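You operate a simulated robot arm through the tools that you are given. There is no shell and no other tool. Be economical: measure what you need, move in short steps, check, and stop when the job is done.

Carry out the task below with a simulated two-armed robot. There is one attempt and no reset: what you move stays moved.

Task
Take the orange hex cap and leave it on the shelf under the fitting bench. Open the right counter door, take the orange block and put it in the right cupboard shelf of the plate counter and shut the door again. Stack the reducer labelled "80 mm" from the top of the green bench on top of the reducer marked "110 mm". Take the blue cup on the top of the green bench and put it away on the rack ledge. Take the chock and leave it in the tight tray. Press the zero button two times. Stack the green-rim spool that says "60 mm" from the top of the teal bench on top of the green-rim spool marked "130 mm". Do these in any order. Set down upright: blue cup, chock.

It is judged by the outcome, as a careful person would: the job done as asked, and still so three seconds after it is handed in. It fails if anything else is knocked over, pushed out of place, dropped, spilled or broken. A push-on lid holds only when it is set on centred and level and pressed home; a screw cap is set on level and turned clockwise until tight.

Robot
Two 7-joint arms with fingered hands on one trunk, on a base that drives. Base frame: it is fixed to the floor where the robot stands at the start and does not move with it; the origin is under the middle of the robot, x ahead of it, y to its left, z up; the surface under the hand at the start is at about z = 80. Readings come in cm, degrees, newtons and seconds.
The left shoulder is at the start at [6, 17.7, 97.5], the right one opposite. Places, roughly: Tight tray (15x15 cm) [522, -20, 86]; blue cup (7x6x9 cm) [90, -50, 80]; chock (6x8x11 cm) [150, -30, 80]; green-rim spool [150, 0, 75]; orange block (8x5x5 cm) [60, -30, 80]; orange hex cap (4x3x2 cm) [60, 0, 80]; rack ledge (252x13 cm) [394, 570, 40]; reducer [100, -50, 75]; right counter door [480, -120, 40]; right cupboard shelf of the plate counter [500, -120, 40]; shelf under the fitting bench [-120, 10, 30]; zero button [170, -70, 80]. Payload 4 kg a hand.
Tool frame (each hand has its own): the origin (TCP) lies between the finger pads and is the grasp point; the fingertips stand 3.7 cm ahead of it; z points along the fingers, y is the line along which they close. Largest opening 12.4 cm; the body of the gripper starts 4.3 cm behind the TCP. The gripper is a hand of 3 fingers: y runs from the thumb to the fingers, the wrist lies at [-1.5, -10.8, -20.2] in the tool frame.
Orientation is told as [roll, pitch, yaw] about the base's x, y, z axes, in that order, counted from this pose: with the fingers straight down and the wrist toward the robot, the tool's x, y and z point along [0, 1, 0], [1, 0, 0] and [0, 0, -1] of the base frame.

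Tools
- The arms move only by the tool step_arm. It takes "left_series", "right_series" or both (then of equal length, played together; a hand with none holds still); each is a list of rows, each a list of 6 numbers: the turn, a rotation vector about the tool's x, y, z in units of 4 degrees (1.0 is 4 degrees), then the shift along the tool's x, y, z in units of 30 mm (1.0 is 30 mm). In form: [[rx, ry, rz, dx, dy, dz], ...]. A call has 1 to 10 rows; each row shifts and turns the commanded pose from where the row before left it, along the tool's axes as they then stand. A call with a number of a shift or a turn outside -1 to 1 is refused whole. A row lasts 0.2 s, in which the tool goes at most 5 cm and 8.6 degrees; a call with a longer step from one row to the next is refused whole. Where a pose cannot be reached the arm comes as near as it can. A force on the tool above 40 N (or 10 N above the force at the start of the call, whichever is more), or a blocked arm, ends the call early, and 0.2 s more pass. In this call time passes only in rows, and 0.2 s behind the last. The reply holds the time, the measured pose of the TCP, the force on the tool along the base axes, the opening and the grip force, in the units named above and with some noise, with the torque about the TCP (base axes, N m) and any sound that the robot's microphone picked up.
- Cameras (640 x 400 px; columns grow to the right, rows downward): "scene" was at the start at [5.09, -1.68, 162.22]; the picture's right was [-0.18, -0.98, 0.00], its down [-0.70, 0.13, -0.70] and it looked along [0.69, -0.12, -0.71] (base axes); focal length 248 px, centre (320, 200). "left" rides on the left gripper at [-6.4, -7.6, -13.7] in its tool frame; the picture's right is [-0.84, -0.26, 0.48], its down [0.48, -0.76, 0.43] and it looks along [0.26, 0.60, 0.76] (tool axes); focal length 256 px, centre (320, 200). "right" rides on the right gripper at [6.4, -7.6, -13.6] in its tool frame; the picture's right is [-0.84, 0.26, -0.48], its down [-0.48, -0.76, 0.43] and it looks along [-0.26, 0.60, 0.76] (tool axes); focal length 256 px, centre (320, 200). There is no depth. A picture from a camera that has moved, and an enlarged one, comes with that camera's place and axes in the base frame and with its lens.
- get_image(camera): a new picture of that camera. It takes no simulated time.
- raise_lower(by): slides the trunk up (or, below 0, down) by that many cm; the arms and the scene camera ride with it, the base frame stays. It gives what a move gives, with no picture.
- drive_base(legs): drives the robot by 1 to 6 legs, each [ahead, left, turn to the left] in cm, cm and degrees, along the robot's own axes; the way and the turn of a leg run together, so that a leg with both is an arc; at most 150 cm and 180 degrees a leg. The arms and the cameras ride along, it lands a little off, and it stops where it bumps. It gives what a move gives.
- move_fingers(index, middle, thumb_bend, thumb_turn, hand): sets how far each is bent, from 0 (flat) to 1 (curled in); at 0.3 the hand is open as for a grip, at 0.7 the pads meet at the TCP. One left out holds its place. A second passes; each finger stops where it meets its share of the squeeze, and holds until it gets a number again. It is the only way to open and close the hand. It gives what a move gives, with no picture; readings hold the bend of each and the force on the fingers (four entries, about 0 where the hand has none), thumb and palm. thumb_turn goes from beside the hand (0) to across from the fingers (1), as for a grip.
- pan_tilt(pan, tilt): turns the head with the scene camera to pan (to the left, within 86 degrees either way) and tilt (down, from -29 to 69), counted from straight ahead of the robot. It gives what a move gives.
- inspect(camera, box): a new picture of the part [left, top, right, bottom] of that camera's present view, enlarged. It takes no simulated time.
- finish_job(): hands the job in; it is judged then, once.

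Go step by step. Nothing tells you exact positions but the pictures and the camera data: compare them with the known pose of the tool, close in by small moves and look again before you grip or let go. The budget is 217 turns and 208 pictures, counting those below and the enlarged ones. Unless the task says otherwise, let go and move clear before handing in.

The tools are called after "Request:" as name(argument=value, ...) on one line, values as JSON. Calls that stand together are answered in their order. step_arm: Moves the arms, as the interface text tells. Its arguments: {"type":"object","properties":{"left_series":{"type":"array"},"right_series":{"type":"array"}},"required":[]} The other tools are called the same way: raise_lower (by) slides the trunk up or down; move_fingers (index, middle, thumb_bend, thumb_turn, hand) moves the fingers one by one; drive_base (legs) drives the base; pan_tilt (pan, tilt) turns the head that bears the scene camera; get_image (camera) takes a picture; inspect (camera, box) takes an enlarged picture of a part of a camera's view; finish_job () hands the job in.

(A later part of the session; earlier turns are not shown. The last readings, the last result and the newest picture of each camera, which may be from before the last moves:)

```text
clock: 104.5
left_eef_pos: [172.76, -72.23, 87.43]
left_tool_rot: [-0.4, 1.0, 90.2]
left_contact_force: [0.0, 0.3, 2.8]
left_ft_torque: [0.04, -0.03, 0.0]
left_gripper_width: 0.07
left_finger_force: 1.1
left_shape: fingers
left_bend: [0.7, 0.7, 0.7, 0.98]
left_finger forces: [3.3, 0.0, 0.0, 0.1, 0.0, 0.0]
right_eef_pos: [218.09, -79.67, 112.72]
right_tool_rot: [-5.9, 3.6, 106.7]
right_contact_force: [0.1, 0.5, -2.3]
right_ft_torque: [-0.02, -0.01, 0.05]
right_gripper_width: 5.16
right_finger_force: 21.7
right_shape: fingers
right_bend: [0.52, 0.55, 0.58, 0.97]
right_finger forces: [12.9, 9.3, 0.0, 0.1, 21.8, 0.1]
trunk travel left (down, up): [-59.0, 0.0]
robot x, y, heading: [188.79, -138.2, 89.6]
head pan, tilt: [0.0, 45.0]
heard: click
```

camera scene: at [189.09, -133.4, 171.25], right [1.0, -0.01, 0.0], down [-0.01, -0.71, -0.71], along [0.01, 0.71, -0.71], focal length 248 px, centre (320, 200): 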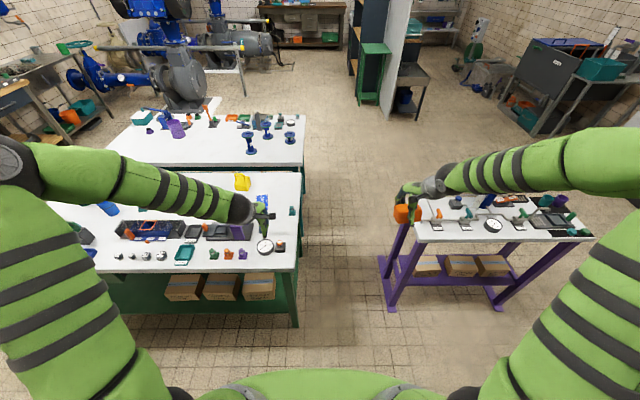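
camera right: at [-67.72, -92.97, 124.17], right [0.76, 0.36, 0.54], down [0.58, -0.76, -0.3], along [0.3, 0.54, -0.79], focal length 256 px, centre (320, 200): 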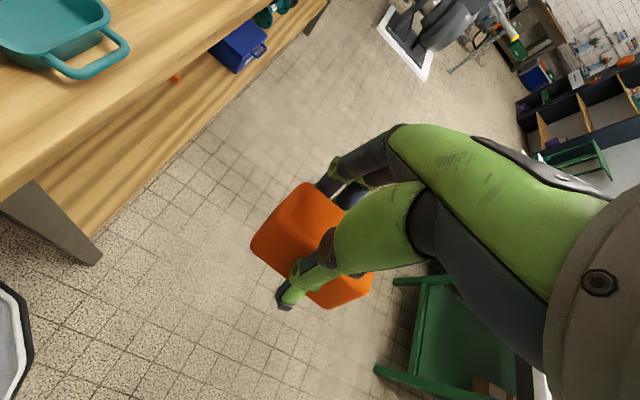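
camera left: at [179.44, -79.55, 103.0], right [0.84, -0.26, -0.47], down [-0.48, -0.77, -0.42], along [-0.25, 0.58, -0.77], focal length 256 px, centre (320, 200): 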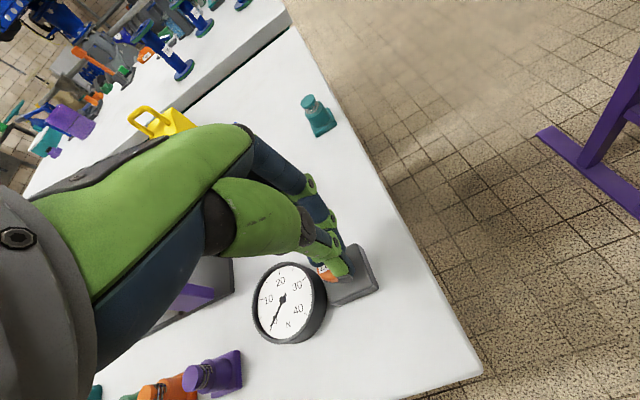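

Two clicks: the button is done. I'll lift and move closer to the chock for a look.

Request:
step_arm(left_series=[[0, 0, 0, 0, 0, -0.4], [0, 0, 0, 0, 0, -0.8], [0, 0, 0, 0, 0, -1], [0, 0, 0, 0, 0, -1], [0, 0, 0, 0, 0, -1], [0, 0, 0, 0, 0, -1], [0, 0, 0, 0, 0, -1], [0, 0, 0, 0, 0, -1], [0, 0, 0, 0, 0, -0.5]])

Request:
drive_base(legs=[[0, 14, 0], [20, 0, 0]])

Request:
move_fingers(hand="left", index=0.3, middle=0.3, thumb_bend=0.3)

Request:
get_image(camera="left")

Request:
get_image(camera="scene")

```text
clock: 106.5
left_eef_pos: [172.72, -71.88, 110.57]
left_tool_rot: [-0.3, 1.0, 90.1]
left_contact_force: [0.0, -0.5, 0.1]
left_ft_torque: [0.02, 0.02, 0.02]
left_gripper_width: 0.12
left_finger_force: 0.0
left_shape: fingers
left_bend: [0.7, 0.7, 0.7, 0.98]
left_finger forces: [0.0, 0.0, 0.0, 0.0, 0.0, 0.0]
right_eef_pos: [218.05, -79.75, 112.82]
right_tool_rot: [-5.8, 3.7, 106.6]
right_contact_force: [0.4, -0.7, -1.7]
right_ft_torque: [0.0, 0.03, 0.0]
right_gripper_width: 5.11
right_finger_force: 22.7
right_shape: fingers
right_bend: [0.52, 0.55, 0.58, 0.97]
right_finger forces: [13.0, 9.2, 0.0, 0.0, 21.9, 0.1]
trunk travel left (down, up): [-59.0, 0.0]
robot x, y, heading: [188.98, -138.1, 89.7]
head pan, tilt: [0.0, 45.0]
```

```text
clock: 109.0
left_eef_pos: [158.17, -52.2, 110.45]
left_tool_rot: [-0.3, 1.0, 90.6]
left_contact_force: [0.7, -0.6, 0.2]
left_ft_torque: [-0.02, 0.01, -0.02]
left_gripper_width: 0.1
left_finger_force: 0.1
left_shape: fingers
left_bend: [0.7, 0.7, 0.7, 0.98]
left_finger forces: [0.0, 0.0, 0.0, 0.1, 0.0, 0.0]
right_eef_pos: [203.82, -59.65, 112.52]
right_tool_rot: [-5.8, 3.7, 107.0]
right_contact_force: [-0.2, 0.8, -2.7]
right_ft_torque: [-0.03, -0.02, 0.01]
right_gripper_width: 5.11
right_finger_force: 22.3
right_shape: fingers
right_bend: [0.52, 0.55, 0.58, 0.97]
right_finger forces: [13.0, 9.4, 0.0, 0.1, 21.9, 0.1]
trunk travel left (down, up): [-59.0, 0.0]
robot x, y, heading: [174.54, -118.82, 89.8]
head pan, tilt: [0.0, 45.0]
```

```text
clock: 110.0
left_eef_pos: [158.14, -52.19, 110.44]
left_tool_rot: [-0.3, 0.9, 90.5]
left_contact_force: [-0.3, 0.4, -0.3]
left_ft_torque: [-0.01, 0.02, 0.0]
left_gripper_width: 12.3
left_finger_force: 0.0
left_shape: fingers
left_bend: [0.3, 0.3, 0.3, 0.98]
left_finger forces: [0.0, 0.0, 0.1, 0.0, 0.0, 0.0]
right_eef_pos: [203.72, -59.87, 112.76]
right_tool_rot: [-5.9, 3.6, 107.1]
right_contact_force: [-0.8, -1.0, -1.6]
right_ft_torque: [-0.03, 0.0, -0.01]
right_gripper_width: 5.14
right_finger_force: 22.0
right_shape: fingers
right_bend: [0.52, 0.55, 0.58, 0.97]
right_finger forces: [12.9, 9.4, 0.1, 0.1, 21.8, 0.0]
trunk travel left (down, up): [-59.0, 0.0]
robot x, y, heading: [174.84, -118.65, 89.7]
head pan, tilt: [0.0, 45.0]
```

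```text
153 pictures are left
camera left: at [164.53, -59.57, 124.3], right [0.84, -0.26, -0.47], down [-0.47, -0.77, -0.42], along [-0.26, 0.58, -0.77], focal length 256 px, centre (320, 200)
```

left: 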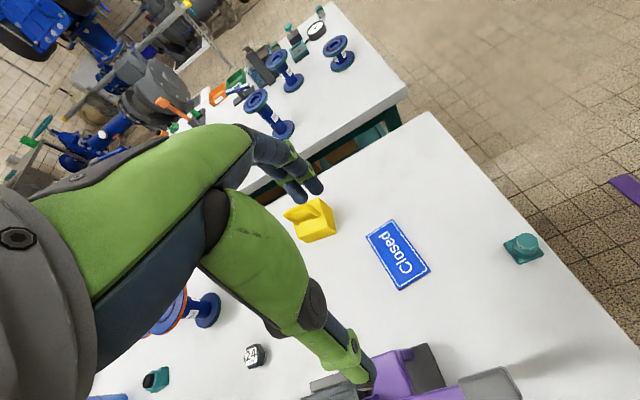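

```text
152 pictures are left
camera scene: at [175.01, -113.68, 171.25], right [1.0, 0.0, 0.0], down [0.0, -0.71, -0.71], along [0.0, 0.71, -0.71], focal length 248 px, centre (320, 200)
```

scene: 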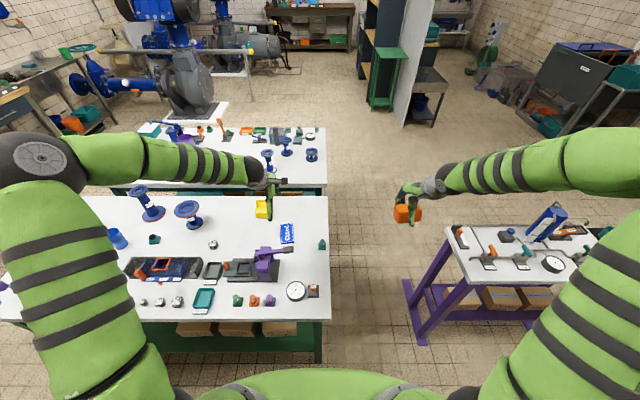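

Request:
inspect(camera="left", box=[260, 170, 360, 260])

Request:
inspect(camera="scene", box=[235, 180, 305, 240])

```text
4.44 times, centred on (310, 215) of left
camera zoom: at [164.53, -59.57, 124.3], right [0.84, -0.26, -0.47], down [-0.47, -0.77, -0.42], along [-0.26, 0.58, -0.77], focal length 1138 px, centre (364, 133)
```

zoom: 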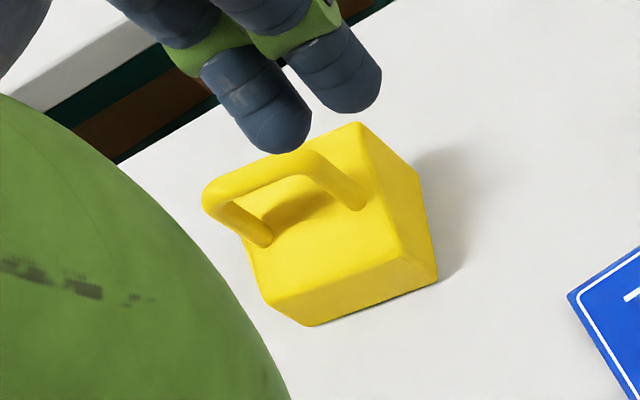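

```text
6.67 times, centred on (270, 210) of scene
camera zoom: at [175.01, -113.68, 171.25], right [1.0, 0.0, 0.0], down [0.0, -0.71, -0.71], along [0.0, 0.71, -0.71], focal length 1656 px, centre (653, 133)
```

zoom: 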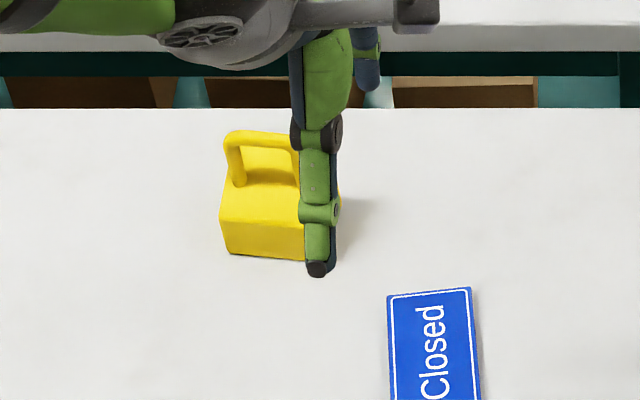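

The chock is a yellow block with a loop handle, handle bar roughly along x (about -9° yaw). I'll move above it, aligned with the handle, to pinch the handle bar.

Request:
step_arm(left_series=[[0, 0, 0, 0.47, 0.88, 0], [0, 0, 0, 0.47, 0.88, 0], [0, 0, 0, 0.47, 0.88, 0], [0, 0, 0, 0.47, 0.88, 0], [0, 0, 0, 0.47, 0.88, 0], [0, 0, 0, 0.47, 0.88, 0.3], [0, 0, 0, 0.47, 0.88, 0.5], [0, 0, 0.8, 0, 0, 0.5], [0, 0, 0.8, 0, 0, 0.5], [0, 0, 0.75, 0, 0, 0.5]])

Request:
get_image(camera="left")

Request:
inspect(camera="scene", box=[225, 160, 305, 230])

```text
clock: 112.2
left_eef_pos: [148.12, -33.88, 103.06]
left_tool_rot: [-0.6, 0.9, 81.1]
left_contact_force: [-0.5, 0.1, 0.4]
left_ft_torque: [-0.03, 0.0, -0.02]
left_gripper_width: 12.34
left_finger_force: 0.1
left_shape: fingers
left_bend: [0.3, 0.3, 0.3, 0.98]
left_finger forces: [0.0, 0.0, 0.0, 0.0, 0.1, 0.0]
right_eef_pos: [203.68, -59.84, 112.73]
right_tool_rot: [-5.8, 3.6, 107.1]
right_contact_force: [0.4, 0.1, -2.3]
right_ft_torque: [0.01, -0.01, 0.0]
right_gripper_width: 5.12
right_finger_force: 21.8
right_shape: fingers
right_bend: [0.52, 0.55, 0.58, 0.97]
right_finger forces: [12.9, 9.4, 0.0, 0.0, 21.8, 0.1]
trunk travel left (down, up): [-59.0, 0.0]
robot x, y, heading: [175.04, -118.43, 90.0]
head pan, tilt: [0.0, 45.0]
```

```text
149 pictures are left
camera left: at [153.12, -42.18, 116.94], right [0.79, -0.39, -0.47], down [-0.59, -0.68, -0.43], along [-0.16, 0.62, -0.77], focal length 256 px, centre (320, 200)
```

left: 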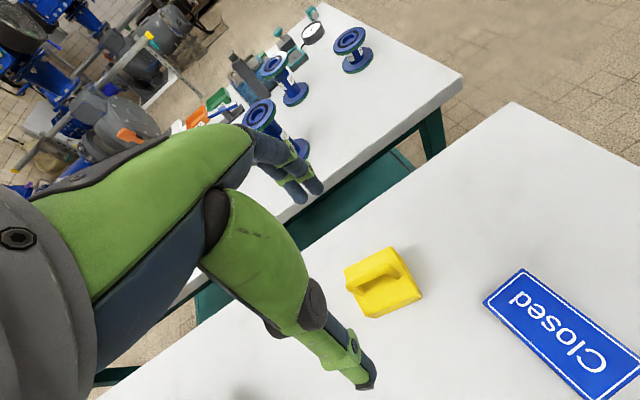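

```text
5.71 times, centred on (265, 195) of scene
camera zoom: at [174.99, -113.65, 171.25], right [1.0, 0.0, 0.0], down [0.0, -0.71, -0.71], along [0.0, 0.71, -0.71], focal length 1419 px, centre (634, 229)
```

zoom: 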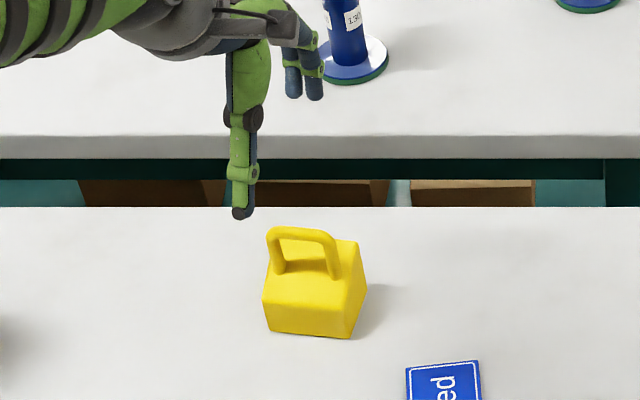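

Request:
inspect(camera="left", box=[330, 230, 440, 330])

```text
4.00 times, centred on (385, 280) of left
camera zoom: at [153.12, -42.18, 116.94], right [0.79, -0.39, -0.47], down [-0.59, -0.68, -0.43], along [-0.16, 0.62, -0.77], focal length 1024 px, centre (60, -120)
```

zoom: 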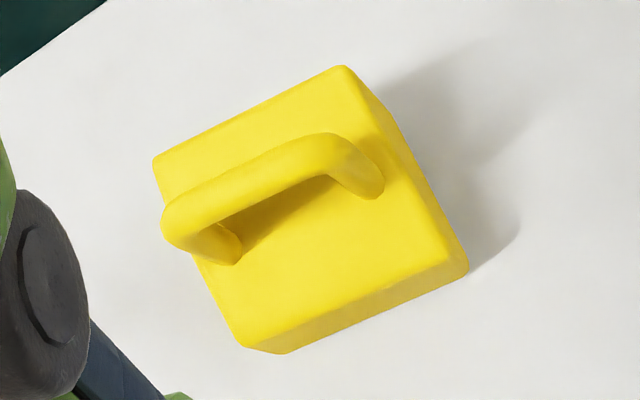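

Handle bar centre is about (148.3, -33.1), yaw about -11°. I'll trim and lower so the pads straddle the bar above the body.

Request:
step_arm(left_series=[[0, 0, 0.5, 0, 0.26, 0.65], [0, 0, 0, 0, 0, 0.65], [0, 0, 0, 0, 0, 0.65], [0, 0, 0, 0, 0, 0.65], [0, 0, 0, 0, 0, 0.65], [0, 0, 0, 0, 0, 0.65]])

Request:
get_image(camera="left")

Request:
inspect(camera="scene", box=[225, 160, 305, 230])

```text
clock: 113.7
left_eef_pos: [148.35, -33.38, 91.41]
left_tool_rot: [-0.5, 0.8, 79.3]
left_contact_force: [0.0, 0.5, 0.4]
left_ft_torque: [0.02, -0.03, -0.01]
left_gripper_width: 12.31
left_finger_force: 0.0
left_shape: fingers
left_bend: [0.3, 0.3, 0.3, 0.98]
left_finger forces: [0.0, 0.1, 0.1, 0.1, 0.0, 0.0]
right_eef_pos: [203.83, -59.76, 112.67]
right_tool_rot: [-5.8, 3.8, 107.0]
right_contact_force: [0.5, 0.4, -1.3]
right_ft_torque: [-0.02, -0.01, -0.02]
right_gripper_width: 5.1
right_finger_force: 21.8
right_shape: fingers
right_bend: [0.52, 0.55, 0.58, 0.97]
right_finger forces: [12.9, 9.4, 0.0, 0.1, 21.7, 0.0]
trunk travel left (down, up): [-59.0, 0.0]
robot x, y, heading: [175.14, -118.0, 90.0]
head pan, tilt: [0.0, 45.0]
```

```text
146 pictures are left
camera left: at [153.06, -41.9, 105.31], right [0.78, -0.42, -0.47], down [-0.61, -0.66, -0.43], along [-0.13, 0.62, -0.77], focal length 256 px, centre (320, 200)
```

left: 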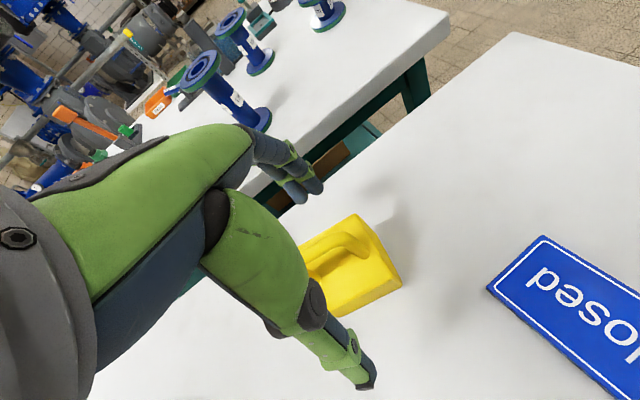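

```text
5.71 times, centred on (265, 195) of scene
camera zoom: at [175.02, -113.63, 171.25], right [1.0, 0.0, 0.0], down [0.0, -0.71, -0.71], along [0.0, 0.71, -0.71], focal length 1419 px, centre (634, 229)
```

zoom: 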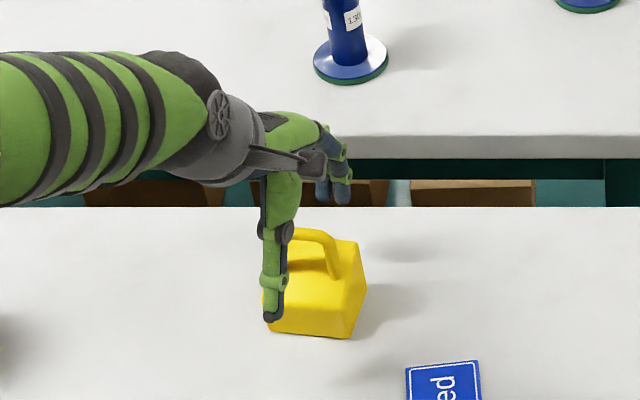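

Request:
step_arm(left_series=[[0, 0, 0, -0.17, 0, 0.06]])

Request:
move_fingers(hand="left", index=0.55, middle=0.55, thumb_bend=0.55)

Request:
get_image(camera="left")

Request:
inspect(camera="scene", box=[225, 160, 305, 230])

```text
clock: 114.0
left_eef_pos: [148.86, -33.57, 91.26]
left_tool_rot: [-0.5, 0.8, 79.3]
left_contact_force: [-0.2, -0.1, -0.2]
left_ft_torque: [0.01, 0.01, 0.0]
left_gripper_width: 12.32
left_finger_force: 0.1
left_shape: fingers
left_bend: [0.3, 0.3, 0.3, 0.98]
left_finger forces: [0.1, 0.0, 0.0, 0.0, 0.0, 0.0]
right_eef_pos: [203.86, -59.96, 112.77]
right_tool_rot: [-5.8, 3.7, 107.0]
right_contact_force: [-0.3, 0.5, -1.6]
right_ft_torque: [-0.01, 0.02, 0.01]
right_gripper_width: 5.11
right_finger_force: 22.1
right_shape: fingers
right_bend: [0.52, 0.55, 0.58, 0.97]
right_finger forces: [12.8, 9.4, 0.0, 0.0, 21.8, 0.0]
trunk travel left (down, up): [-59.0, 0.0]
robot x, y, heading: [175.11, -118.51, 89.8]
head pan, tilt: [0.0, 45.0]
```

```text
clock: 115.0
left_eef_pos: [148.76, -33.59, 91.35]
left_tool_rot: [-0.5, 0.9, 79.3]
left_contact_force: [-0.3, 0.0, -0.9]
left_ft_torque: [-0.05, -0.01, -0.04]
left_gripper_width: 4.67
left_finger_force: 0.1
left_shape: fingers
left_bend: [0.55, 0.55, 0.55, 0.98]
left_finger forces: [0.1, 0.0, 0.1, 0.0, 0.0, 0.0]
right_eef_pos: [203.78, -59.77, 112.71]
right_tool_rot: [-5.8, 3.7, 107.0]
right_contact_force: [0.1, 0.0, -1.7]
right_ft_torque: [-0.02, 0.0, -0.01]
right_gripper_width: 5.11
right_finger_force: 22.6
right_shape: fingers
right_bend: [0.52, 0.55, 0.58, 0.97]
right_finger forces: [12.9, 9.4, 0.0, 0.0, 21.7, 0.1]
trunk travel left (down, up): [-59.0, 0.0]
robot x, y, heading: [174.76, -119.06, 90.1]
head pan, tilt: [0.0, 45.0]
```

```text
144 pictures are left
camera left: at [153.57, -42.01, 105.13], right [0.78, -0.42, -0.47], down [-0.61, -0.66, -0.43], along [-0.13, 0.62, -0.77], focal length 256 px, centre (320, 200)
```

left: 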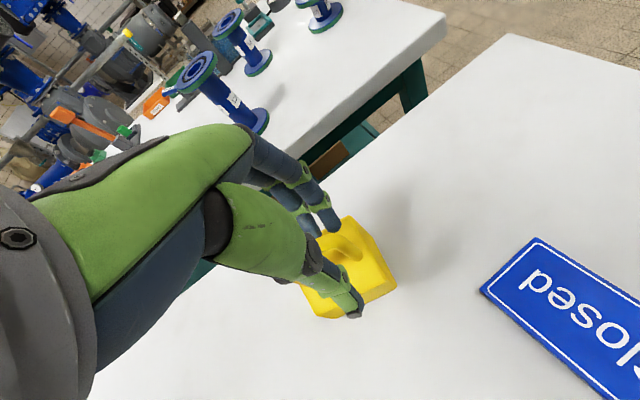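

```text
5.71 times, centred on (265, 195) of scene
camera zoom: at [175.01, -113.66, 171.25], right [1.0, 0.0, 0.0], down [0.0, -0.71, -0.71], along [0.0, 0.71, -0.71], focal length 1419 px, centre (634, 229)
```

zoom: 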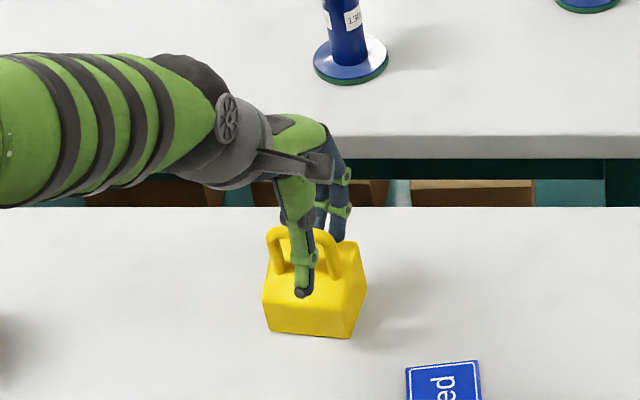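

The bar is between thumb and fingers. Lowering 4 mm and closing.

Request:
step_arm(left_series=[[0, 0, 0, 0, 0, 0.15]])

Request:
move_fingers(hand="left", index=0.85, middle=0.85, thumb_bend=0.85)

Request:
inspect(camera="left", box=[230, 160, 440, 340])

```text
clock: 115.5
left_eef_pos: [148.86, -33.58, 90.8]
left_tool_rot: [-0.7, 0.8, 79.1]
left_contact_force: [-0.7, -0.4, 0.2]
left_ft_torque: [-0.01, -0.01, 0.01]
left_gripper_width: 4.72
left_finger_force: 0.1
left_shape: fingers
left_bend: [0.55, 0.55, 0.55, 0.98]
left_finger forces: [0.0, 0.0, 0.1, 0.0, 0.1, 0.1]
right_eef_pos: [203.72, -59.76, 112.66]
right_tool_rot: [-5.9, 3.8, 107.0]
right_contact_force: [-0.8, -0.2, -0.9]
right_ft_torque: [-0.01, 0.02, 0.01]
right_gripper_width: 5.12
right_finger_force: 21.8
right_shape: fingers
right_bend: [0.52, 0.55, 0.58, 0.97]
right_finger forces: [12.9, 9.4, 0.0, 0.0, 21.8, 0.0]
trunk travel left (down, up): [-59.0, 0.0]
robot x, y, heading: [174.77, -118.64, 90.2]
head pan, tilt: [0.0, 45.0]
```

```text
clock: 116.5
left_eef_pos: [148.9, -33.52, 90.7]
left_tool_rot: [-0.6, 0.9, 79.2]
left_contact_force: [1.6, 0.9, -0.1]
left_ft_torque: [0.12, -0.06, 0.02]
left_gripper_width: 0.02
left_finger_force: 28.3
left_shape: fingers
left_bend: [0.62, 0.76, 0.79, 0.95]
left_finger forces: [15.4, 16.1, 0.0, 0.1, 24.8, 0.0]
right_eef_pos: [203.67, -59.86, 112.87]
right_tool_rot: [-5.8, 3.7, 107.0]
right_contact_force: [0.2, -0.1, -2.2]
right_ft_torque: [-0.02, 0.02, 0.06]
right_gripper_width: 5.13
right_finger_force: 22.1
right_shape: fingers
right_bend: [0.52, 0.55, 0.58, 0.97]
right_finger forces: [12.8, 9.5, 0.0, 0.1, 21.8, 0.0]
trunk travel left (down, up): [-59.0, 0.0]
robot x, y, heading: [175.08, -118.48, 89.9]
head pan, tilt: [0.0, 45.0]
```

```text
2.22 times, centred on (335, 250) of left
camera zoom: at [153.58, -42.0, 104.68], right [0.78, -0.42, -0.47], down [-0.61, -0.66, -0.43], along [-0.13, 0.62, -0.77], focal length 569 px, centre (287, 89)
```

zoom: 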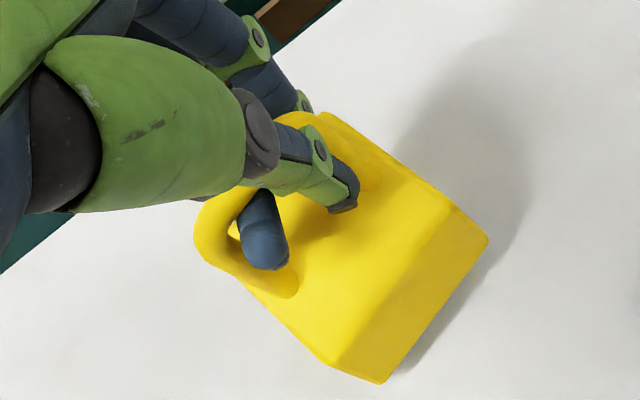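

One finger has hooked through the loop, which is a secure hold. I'll lift a little and check that it hangs level.

Request:
step_arm(left_series=[[0, 0, 0, 0, 0, -0.2], [0, 0, 0, 0, 0, -0.4], [0, 0, 0, 0, 0, -0.6], [0, 0, 0, 0, 0, -0.6]])

Request:
get_image(camera="left")

Request:
inspect(camera="scene", box=[225, 150, 315, 230])

```text
clock: 117.5
left_eef_pos: [148.78, -33.32, 96.33]
left_tool_rot: [-0.6, 1.0, 79.2]
left_contact_force: [-0.1, -0.3, -3.5]
left_ft_torque: [-0.03, 0.02, 0.01]
left_gripper_width: 0.0
left_finger_force: 27.6
left_shape: fingers
left_bend: [0.62, 0.76, 0.79, 0.95]
left_finger forces: [15.9, 16.7, 0.0, 0.0, 23.1, 0.0]
right_eef_pos: [203.74, -59.77, 112.72]
right_tool_rot: [-5.8, 3.7, 107.0]
right_contact_force: [0.1, 0.5, -1.5]
right_ft_torque: [-0.02, 0.01, -0.03]
right_gripper_width: 5.13
right_finger_force: 21.5
right_shape: fingers
right_bend: [0.52, 0.55, 0.58, 0.97]
right_finger forces: [12.9, 9.4, 0.0, 0.1, 21.8, 0.1]
trunk travel left (down, up): [-59.0, 0.0]
robot x, y, heading: [174.83, -118.14, 90.0]
head pan, tilt: [0.0, 45.0]
```

```text
141 pictures are left
camera left: at [153.56, -41.83, 110.12], right [0.78, -0.42, -0.47], down [-0.61, -0.66, -0.43], along [-0.13, 0.62, -0.77], focal length 256 px, centre (320, 200)
```

left: 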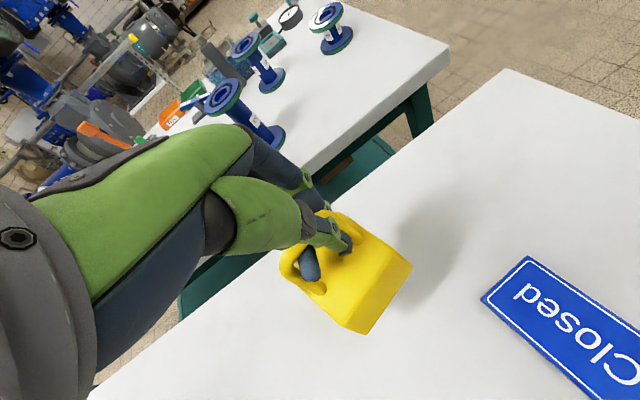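

```text
5.00 times, centred on (270, 190) of scene
camera zoom: at [175.01, -113.66, 171.25], right [1.0, 0.0, 0.0], down [0.0, -0.71, -0.71], along [0.0, 0.71, -0.71], focal length 1242 px, centre (570, 250)
```

zoom: 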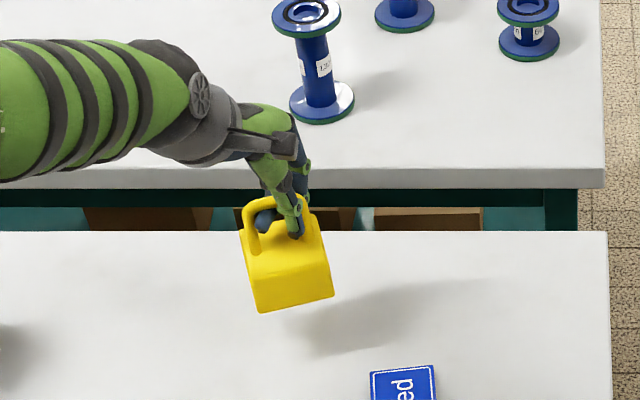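

It hangs level with only a yaw change. I'll raise it and pull it back toward me before driving.

Request:
step_arm(left_series=[[0, 0, 0, 0, 0, -1], [0, 0, 0, 0, 0, -1], [0, 0, 0, 0, 0, -1], [0, 0, 0, 0, 0, -1], [0, 0, 0, 0, 0, -1], [0, 0, 0, 0, -0.8, -0.3], [0, 0, 0, 0, -0.9, 0], [0, 0, 0, 0, -0.9, 0], [0, 0, 0, 0, -0.9, 0], [0, 0, 0, 0, -0.9, 0]])

Request:
drive_base(legs=[[-25, 0, 0], [0, 0, -90]])

Request:
get_image(camera="scene")

Request:
get_image(camera="left")

```text
clock: 119.7
left_eef_pos: [146.2, -46.0, 112.3]
left_tool_rot: [-0.6, 0.9, 79.2]
left_contact_force: [-0.1, -0.5, -2.9]
left_ft_torque: [-0.04, 0.03, 0.01]
left_gripper_width: 0.0
left_finger_force: 26.6
left_shape: fingers
left_bend: [0.62, 0.76, 0.79, 0.95]
left_finger forces: [15.2, 15.7, 0.0, 0.1, 22.6, 0.0]
right_eef_pos: [203.62, -59.8, 112.62]
right_tool_rot: [-5.9, 3.6, 106.8]
right_contact_force: [0.3, 1.1, -2.5]
right_ft_torque: [-0.03, 0.0, 0.02]
right_gripper_width: 5.14
right_finger_force: 22.0
right_shape: fingers
right_bend: [0.52, 0.55, 0.58, 0.97]
right_finger forces: [12.8, 9.3, 0.0, 0.0, 21.6, 0.1]
trunk travel left (down, up): [-59.0, 0.0]
robot x, y, heading: [175.13, -118.23, 89.7]
head pan, tilt: [0.0, 45.0]
```

```text
clock: 125.3
left_eef_pos: [247.55, -114.85, 112.31]
left_tool_rot: [-0.5, 0.8, -10.9]
left_contact_force: [0.6, 0.2, -3.2]
left_ft_torque: [-0.04, 0.0, 0.04]
left_gripper_width: 0.0
left_finger_force: 25.6
left_shape: fingers
left_bend: [0.62, 0.77, 0.79, 0.95]
left_finger forces: [14.9, 14.5, 0.0, 0.1, 21.2, 0.0]
right_eef_pos: [233.51, -172.47, 112.73]
right_tool_rot: [-5.8, 3.7, 16.9]
right_contact_force: [0.4, -0.2, -2.0]
right_ft_torque: [0.0, -0.02, 0.01]
right_gripper_width: 5.05
right_finger_force: 21.0
right_shape: fingers
right_bend: [0.52, 0.56, 0.58, 0.97]
right_finger forces: [12.0, 9.0, 0.0, 0.0, 20.6, 0.0]
trunk travel left (down, up): [-59.0, 0.0]
robot x, y, heading: [175.0, -142.98, -0.1]
head pan, tilt: [0.0, 45.0]
```

```text
139 pictures are left
camera scene: at [180.13, -143.75, 171.25], right [0.0, -1.0, 0.0], down [-0.71, 0.0, -0.71], along [0.71, 0.0, -0.71], focal length 248 px, centre (320, 200)
```

scene: 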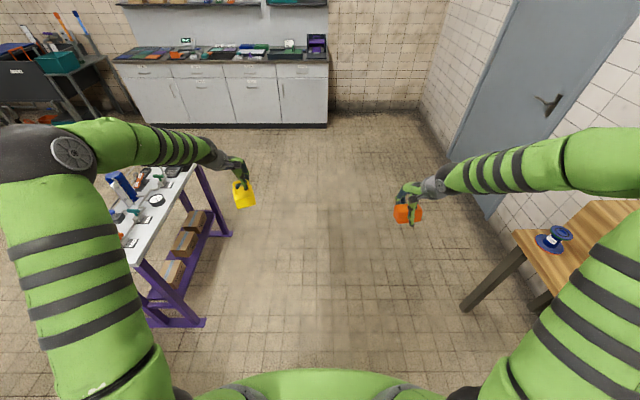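

```text
138 pictures are left
camera left: at [239.14, -119.67, 126.17], right [-0.42, -0.78, -0.47], down [-0.66, 0.62, -0.43], along [0.62, 0.13, -0.77], focal length 256 px, centre (320, 200)
```

left: 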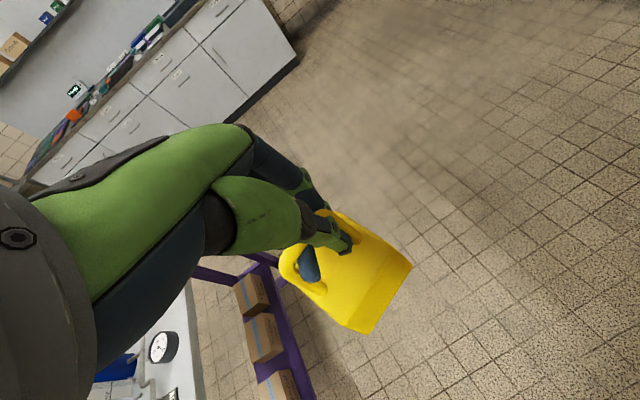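

The counter is ahead; the right door (handle at its left side) spans y about -88 to -153. I'll drive up the aisle, then sidestep to face the tight tray.

Request:
drive_base(legs=[[130, 0, 0], [80, 0, 0], [0, 98, 0]])

Request:
get_image(camera="scene")

```text
clock: 140.4
left_eef_pos: [456.06, -13.87, 112.18]
left_tool_rot: [-0.6, 0.9, -10.9]
left_contact_force: [0.0, -0.6, -3.7]
left_ft_torque: [-0.01, 0.02, -0.05]
left_gripper_width: 0.0
left_finger_force: 25.0
left_shape: fingers
left_bend: [0.62, 0.77, 0.79, 0.95]
left_finger forces: [14.6, 14.4, 0.0, 0.0, 21.5, 0.1]
right_eef_pos: [441.99, -71.52, 112.72]
right_tool_rot: [-5.8, 3.7, 17.0]
right_contact_force: [-0.6, -0.3, -2.4]
right_ft_torque: [-0.02, 0.03, -0.01]
right_gripper_width: 5.07
right_finger_force: 21.2
right_shape: fingers
right_bend: [0.52, 0.56, 0.58, 0.97]
right_finger forces: [12.1, 9.0, 0.0, 0.1, 20.6, 0.1]
trunk travel left (down, up): [-59.0, 0.0]
robot x, y, heading: [383.53, -42.41, 0.0]
head pan, tilt: [0.0, 45.0]
```

```text
137 pictures are left
camera scene: at [388.67, -42.91, 171.25], right [0.0, -1.0, 0.0], down [-0.71, 0.0, -0.71], along [0.71, 0.0, -0.71], focal length 248 px, centre (320, 200)
```

scene: 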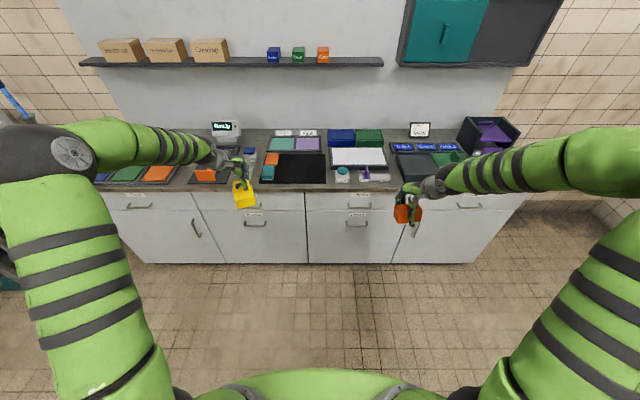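

Request:
inspect(camera="scene", box=[90, 110, 290, 220])

Request:
inspect(camera="scene", box=[250, 110, 540, 270])

Request:
inspect(camera="scene", box=[240, 120, 400, 200])

```text
3.20 times, centred on (190, 165) of scene
camera zoom: at [388.67, -42.91, 171.25], right [0.0, -1.0, 0.0], down [-0.71, 0.0, -0.71], along [0.71, 0.0, -0.71], focal length 795 px, centre (736, 312)
```

zoom: 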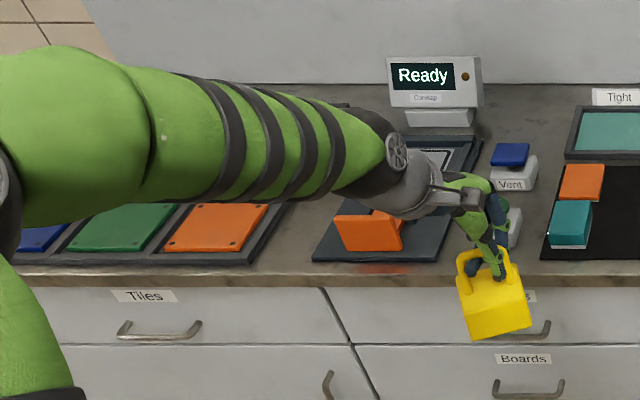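

```text
2.21 times, centred on (395, 190) of scene
camera zoom: at [388.67, -42.91, 171.25], right [0.0, -1.0, 0.0], down [-0.71, 0.0, -0.71], along [0.71, 0.0, -0.71], focal length 548 px, centre (154, 222)
```

zoom: 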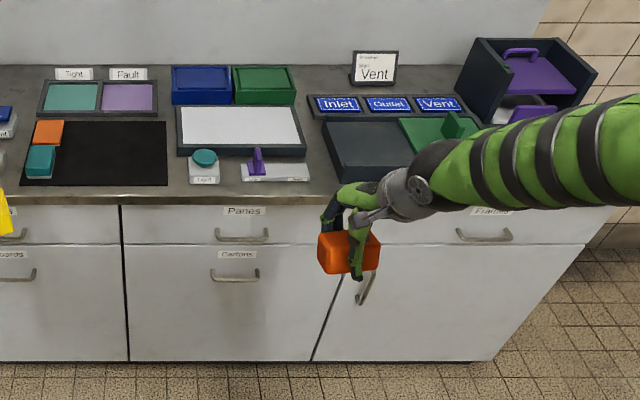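

```text
4.00 times, centred on (320, 160) of scene
camera zoom: at [388.67, -42.91, 171.25], right [0.0, -1.0, 0.0], down [-0.71, 0.0, -0.71], along [0.71, 0.0, -0.71], focal length 994 px, centre (320, 360)
```

zoom: 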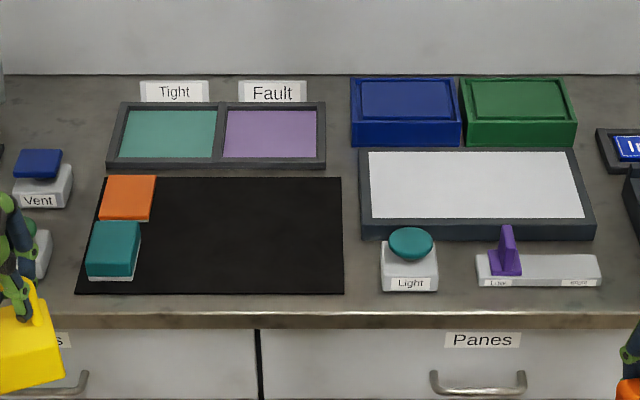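

The tight tray is the teal compartment at about (523, -19.5). I'll drive closer so the chock hovers near it.

Request:
drive_base(legs=[[52, 0, 0]])

Request:
get_image(camera="left")

Request:
get_image(camera="scene")

```text
clock: 143.5
left_eef_pos: [509.76, -13.4, 112.11]
left_tool_rot: [-0.6, 0.9, -10.6]
left_contact_force: [0.5, -0.2, -3.3]
left_ft_torque: [-0.01, 0.03, 0.0]
left_gripper_width: 0.01
left_finger_force: 25.1
left_shape: fingers
left_bend: [0.62, 0.77, 0.79, 0.95]
left_finger forces: [14.6, 14.4, 0.0, 0.1, 21.4, 0.1]
right_eef_pos: [496.33, -71.14, 112.64]
right_tool_rot: [-5.8, 3.7, 17.3]
right_contact_force: [0.0, 0.0, -1.1]
right_ft_torque: [0.0, 0.0, -0.03]
right_gripper_width: 5.07
right_finger_force: 20.7
right_shape: fingers
right_bend: [0.52, 0.56, 0.58, 0.97]
right_finger forces: [12.0, 9.0, 0.0, 0.0, 20.6, 0.0]
trunk travel left (down, up): [-59.0, 0.0]
robot x, y, heading: [437.52, -42.4, 0.3]
head pan, tilt: [0.0, 45.0]
```

```text
133 pictures are left
camera left: at [501.48, -18.36, 126.12], right [-0.41, -0.78, -0.47], down [-0.67, 0.61, -0.43], along [0.62, 0.14, -0.77], focal length 256 px, centre (320, 200)
```

left: 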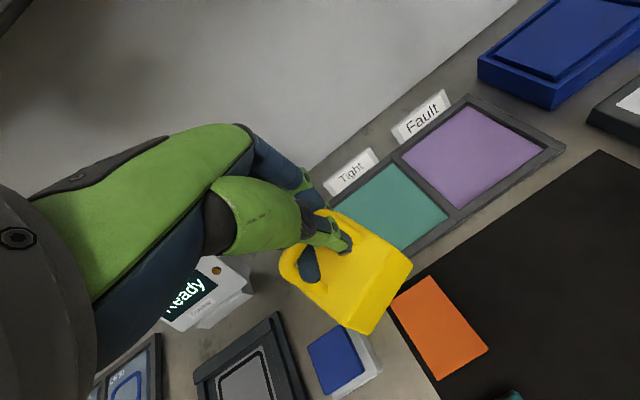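

```text
132 pictures are left
camera scene: at [442.67, -42.84, 171.25], right [0.0, -1.0, 0.0], down [-0.71, 0.0, -0.71], along [0.71, 0.0, -0.71], focal length 248 px, centre (320, 200)
```

scene: 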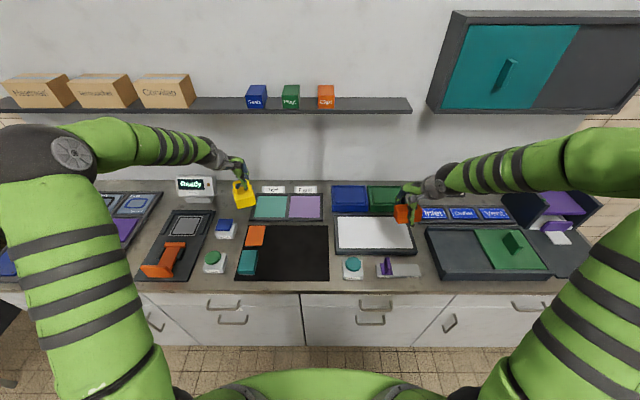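

I'll turn the chock to line up with the tray, and move over the teal compartment.

Request:
step_arm(left_series=[[0, 0, 1, 0, 0, 0], [0, 0, 1, 0, 0, 0], [0, 0, 1, 0, 0, 0], [0, 0, 0, 0, 0.79, 0.4], [0, 0, 0, 0, 0.79, 0.4], [0, 0, 0, 0, 0.79, 0.4], [0, 0, 0, 0, 0.79, 0.4], [0, 0, 0, 0, 0.79, 0.5], [0, 0, 0, 0, 0.79, 0.5]])

Request:
get_image(camera="left")

Request:
inspect(camera="scene", box=[210, 130, 350, 250])

```text
clock: 145.5
left_eef_pos: [522.69, -18.98, 104.19]
left_tool_rot: [-0.7, 0.8, -22.5]
left_contact_force: [0.5, 0.1, -3.1]
left_ft_torque: [0.04, 0.01, 0.0]
left_gripper_width: 0.0
left_finger_force: 25.0
left_shape: fingers
left_bend: [0.62, 0.77, 0.79, 0.95]
left_finger forces: [14.5, 13.9, 0.1, 0.2, 21.9, 0.0]
right_eef_pos: [496.12, -71.21, 112.68]
right_tool_rot: [-5.8, 3.7, 17.3]
right_contact_force: [-0.3, -0.2, -2.2]
right_ft_torque: [0.02, 0.04, 0.03]
right_gripper_width: 5.08
right_finger_force: 21.1
right_shape: fingers
right_bend: [0.52, 0.56, 0.58, 0.97]
right_finger forces: [12.0, 9.1, 0.1, 0.1, 20.6, 0.1]
trunk travel left (down, up): [-59.0, 0.0]
robot x, y, heading: [437.27, -42.68, 0.4]
head pan, tilt: [0.0, 45.0]
```

```text
131 pictures are left
camera left: at [513.5, -21.91, 118.11], right [-0.57, -0.68, -0.47], down [-0.53, 0.73, -0.43], along [0.63, 0.0, -0.77], focal length 256 px, centre (320, 200)
```

left: 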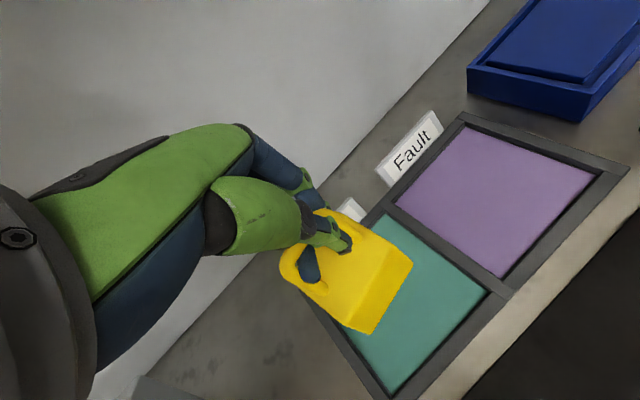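

```text
3.33 times, centred on (280, 190) of scene
camera zoom: at [442.68, -42.88, 171.25], right [0.0, -1.0, 0.0], down [-0.71, 0.0, -0.71], along [0.71, 0.0, -0.71], focal length 828 px, centre (453, 233)
```

zoom: 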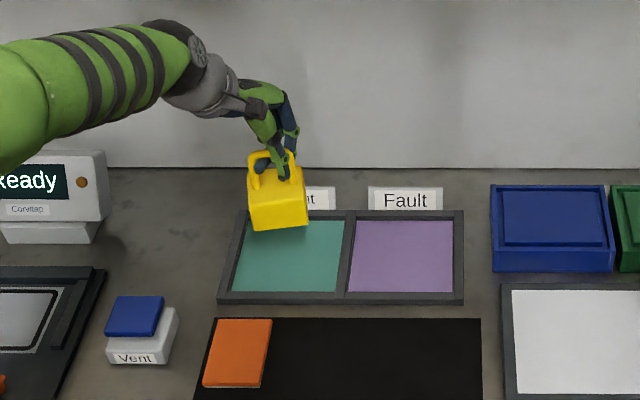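

The chock body is about 1.5 cm too far back; I'll correct it and lower.

Request:
step_arm(left_series=[[0, 0, 0, -0.19, -0.46, 0.2], [0, 0, 0, 0, 0, 0.4], [0, 0, 0, 0, 0, 0.4], [0, 0, 0, 0, 0, 0.4], [0, 0, 0, 0, 0, 0.4], [0, 0, 0, 0, 0, 0.2]])

Request:
get_image(camera="left")

Request:
inspect(camera="scene", box=[210, 130, 350, 250])

```text
clock: 146.9
left_eef_pos: [521.2, -19.04, 98.42]
left_tool_rot: [-0.8, 0.8, -22.5]
left_contact_force: [0.1, -0.2, -4.0]
left_ft_torque: [-0.01, 0.04, -0.04]
left_gripper_width: 0.02
left_finger_force: 25.1
left_shape: fingers
left_bend: [0.62, 0.77, 0.79, 0.95]
left_finger forces: [14.2, 13.7, 0.0, 0.1, 21.7, 0.1]
right_eef_pos: [496.16, -71.25, 112.69]
right_tool_rot: [-5.8, 3.7, 17.3]
right_contact_force: [-0.3, -0.5, -2.3]
right_ft_torque: [0.0, 0.0, -0.01]
right_gripper_width: 5.07
right_finger_force: 20.9
right_shape: fingers
right_bend: [0.52, 0.56, 0.58, 0.97]
right_finger forces: [12.0, 9.0, 0.0, 0.0, 20.6, 0.0]
trunk travel left (down, up): [-59.0, 0.0]
robot x, y, heading: [437.43, -42.71, 0.1]
head pan, tilt: [0.0, 45.0]
```

```text
129 pictures are left
camera left: at [511.99, -22.0, 112.18], right [-0.57, -0.68, -0.47], down [-0.52, 0.73, -0.43], along [0.64, 0.0, -0.77], focal length 256 px, centre (320, 200)
```

left: 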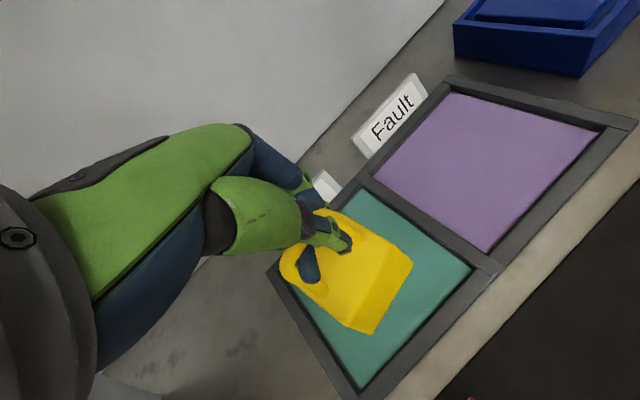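

```text
3.33 times, centred on (280, 190) of scene
camera zoom: at [442.6, -42.84, 171.25], right [0.0, -1.0, 0.0], down [-0.71, 0.0, -0.71], along [0.71, 0.0, -0.71], focal length 828 px, centre (453, 233)
```

zoom: 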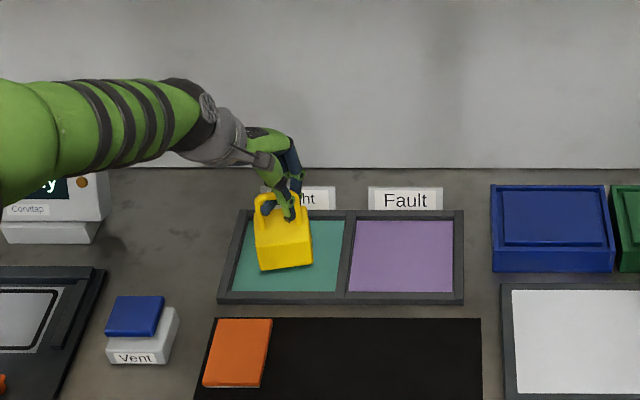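

Well inside the compartment. Lowering slowly to contact.

Request:
step_arm(left_series=[[0, 0, 0, 0, 0, 0.07], [0, 0, 0, 0, 0, 0.07], [0, 0, 0, 0, 0, 0.07], [0, 0, 0, 0, 0, 0.07], [0, 0, 0, 0, 0, 0.07], [0, 0, 0, 0, 0, 0.07], [0, 0, 0, 0, 0, 0.07]])

```text
clock: 148.5
left_eef_pos: [521.12, -19.1, 97.14]
left_tool_rot: [-0.7, 0.7, -22.5]
left_contact_force: [-1.9, 0.9, 12.9]
left_ft_torque: [-0.13, -0.15, -0.05]
left_gripper_width: 0.0
left_finger_force: 24.6
left_shape: fingers
left_bend: [0.62, 0.77, 0.79, 0.95]
left_finger forces: [13.6, 9.7, 0.0, 0.1, 25.6, 0.0]
right_eef_pos: [496.1, -71.18, 112.82]
right_tool_rot: [-5.8, 3.5, 17.3]
right_contact_force: [0.1, -0.7, -1.7]
right_ft_torque: [-0.04, 0.05, -0.01]
right_gripper_width: 5.08
right_finger_force: 21.4
right_shape: fingers
right_bend: [0.52, 0.56, 0.58, 0.97]
right_finger forces: [11.9, 9.1, 0.0, 0.0, 20.5, 0.1]
trunk travel left (down, up): [-59.0, 0.0]
robot x, y, heading: [437.03, -42.18, 0.1]
head pan, tilt: [0.0, 45.0]
```

It has landed. I'll open the fingers partway and check.

Request:
move_fingers(hand="left", index=0.5, middle=0.55, thumb_bend=0.55)

Request:
inspect(camera="left", box=[230, 150, 450, 350])

Request:
inspect(camera="scene", box=[230, 160, 310, 240])

```text
clock: 149.5
left_eef_pos: [521.05, -18.99, 97.06]
left_tool_rot: [-0.7, 0.6, -22.4]
left_contact_force: [-1.3, 7.0, 17.2]
left_ft_torque: [0.08, -0.38, 0.13]
left_gripper_width: 4.66
left_finger_force: 9.9
left_shape: fingers
left_bend: [0.53, 0.56, 0.55, 0.97]
left_finger forces: [14.5, 5.4, 0.0, 0.1, 0.0, 0.0]
right_eef_pos: [496.04, -71.2, 112.74]
right_tool_rot: [-5.9, 3.5, 17.4]
right_contact_force: [0.0, -0.1, -3.3]
right_ft_torque: [0.03, 0.01, -0.01]
right_gripper_width: 5.09
right_finger_force: 21.2
right_shape: fingers
right_bend: [0.52, 0.56, 0.58, 0.97]
right_finger forces: [11.9, 9.1, 0.0, 0.0, 20.5, 0.1]
trunk travel left (down, up): [-59.0, 0.0]
robot x, y, heading: [437.42, -42.94, 0.3]
head pan, tilt: [0.0, 45.0]
```

```text
2.00 times, centred on (340, 250) of left
camera zoom: at [511.8, -21.94, 110.94], right [-0.56, -0.68, -0.47], down [-0.52, 0.73, -0.43], along [0.64, 0.0, -0.77], focal length 512 px, centre (280, 100)
```

zoom: 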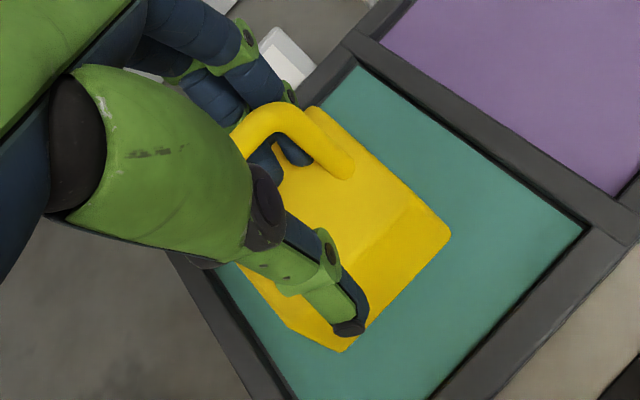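

```text
5.00 times, centred on (270, 200) of scene
camera zoom: at [442.33, -42.83, 171.27], right [0.0, -1.0, 0.0], down [-0.71, 0.0, -0.71], along [0.71, 0.0, -0.71], focal length 1242 px, centre (570, 200)
```

zoom: 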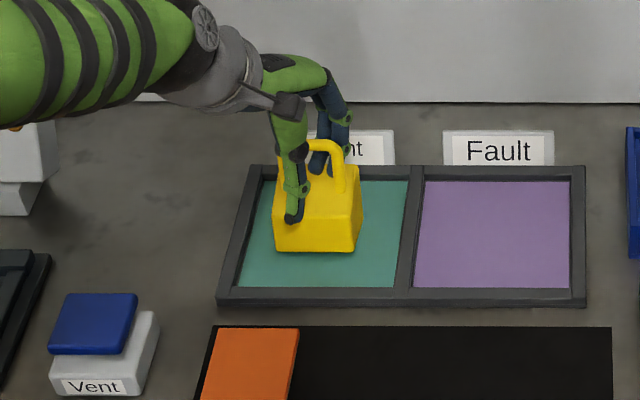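

Request:
move_fingers(hand="left", index=0.4, middle=0.4, thumb_bend=0.4)

Request:
inspect(camera="left", box=[230, 150, 450, 350])

Request:
inspect(camera="scene", box=[230, 160, 310, 240])

```text
clock: 150.5
left_eef_pos: [521.17, -19.08, 97.08]
left_tool_rot: [-0.7, 0.7, -22.6]
left_contact_force: [-0.9, 2.7, 18.5]
left_ft_torque: [-0.31, -0.54, 0.02]
left_gripper_width: 8.51
left_finger_force: 12.4
left_shape: fingers
left_bend: [0.42, 0.4, 0.4, 0.97]
left_finger forces: [25.9, 0.0, 0.0, 0.0, 0.0, 0.1]
right_eef_pos: [496.13, -71.19, 112.7]
right_tool_rot: [-5.8, 3.7, 17.3]
right_contact_force: [-0.6, 0.1, -2.2]
right_ft_torque: [0.01, 0.04, 0.01]
right_gripper_width: 5.07
right_finger_force: 20.8
right_shape: fingers
right_bend: [0.52, 0.56, 0.58, 0.97]
right_finger forces: [12.0, 9.1, 0.0, 0.0, 20.5, 0.0]
trunk travel left (down, up): [-59.0, 0.0]
robot x, y, heading: [437.14, -42.58, 0.2]
head pan, tilt: [0.0, 45.0]
```

```text
2.00 times, centred on (340, 250) of left
camera zoom: at [511.79, -22.04, 110.93], right [-0.57, -0.68, -0.47], down [-0.52, 0.73, -0.43], along [0.64, 0.0, -0.77], focal length 512 px, centre (280, 100)
```

zoom: 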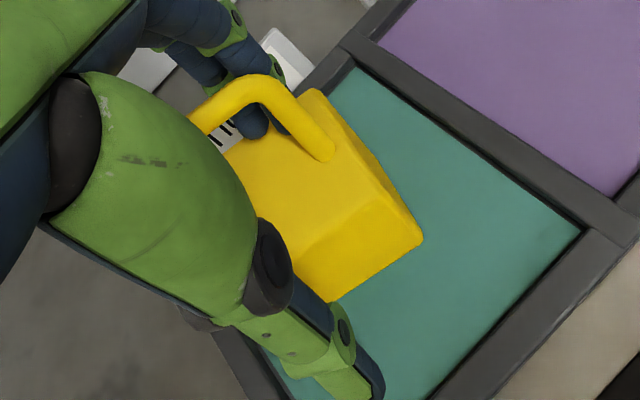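

```text
5.00 times, centred on (270, 200) of scene
camera zoom: at [442.33, -42.89, 171.26], right [0.0, -1.0, 0.0], down [-0.71, 0.0, -0.71], along [0.71, 0.0, -0.71], focal length 1242 px, centre (570, 200)
```

zoom: 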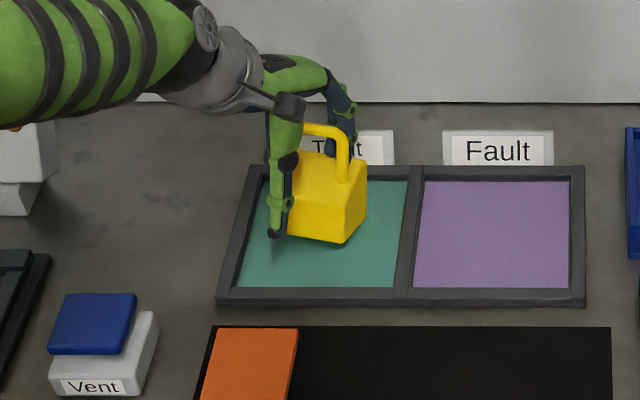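

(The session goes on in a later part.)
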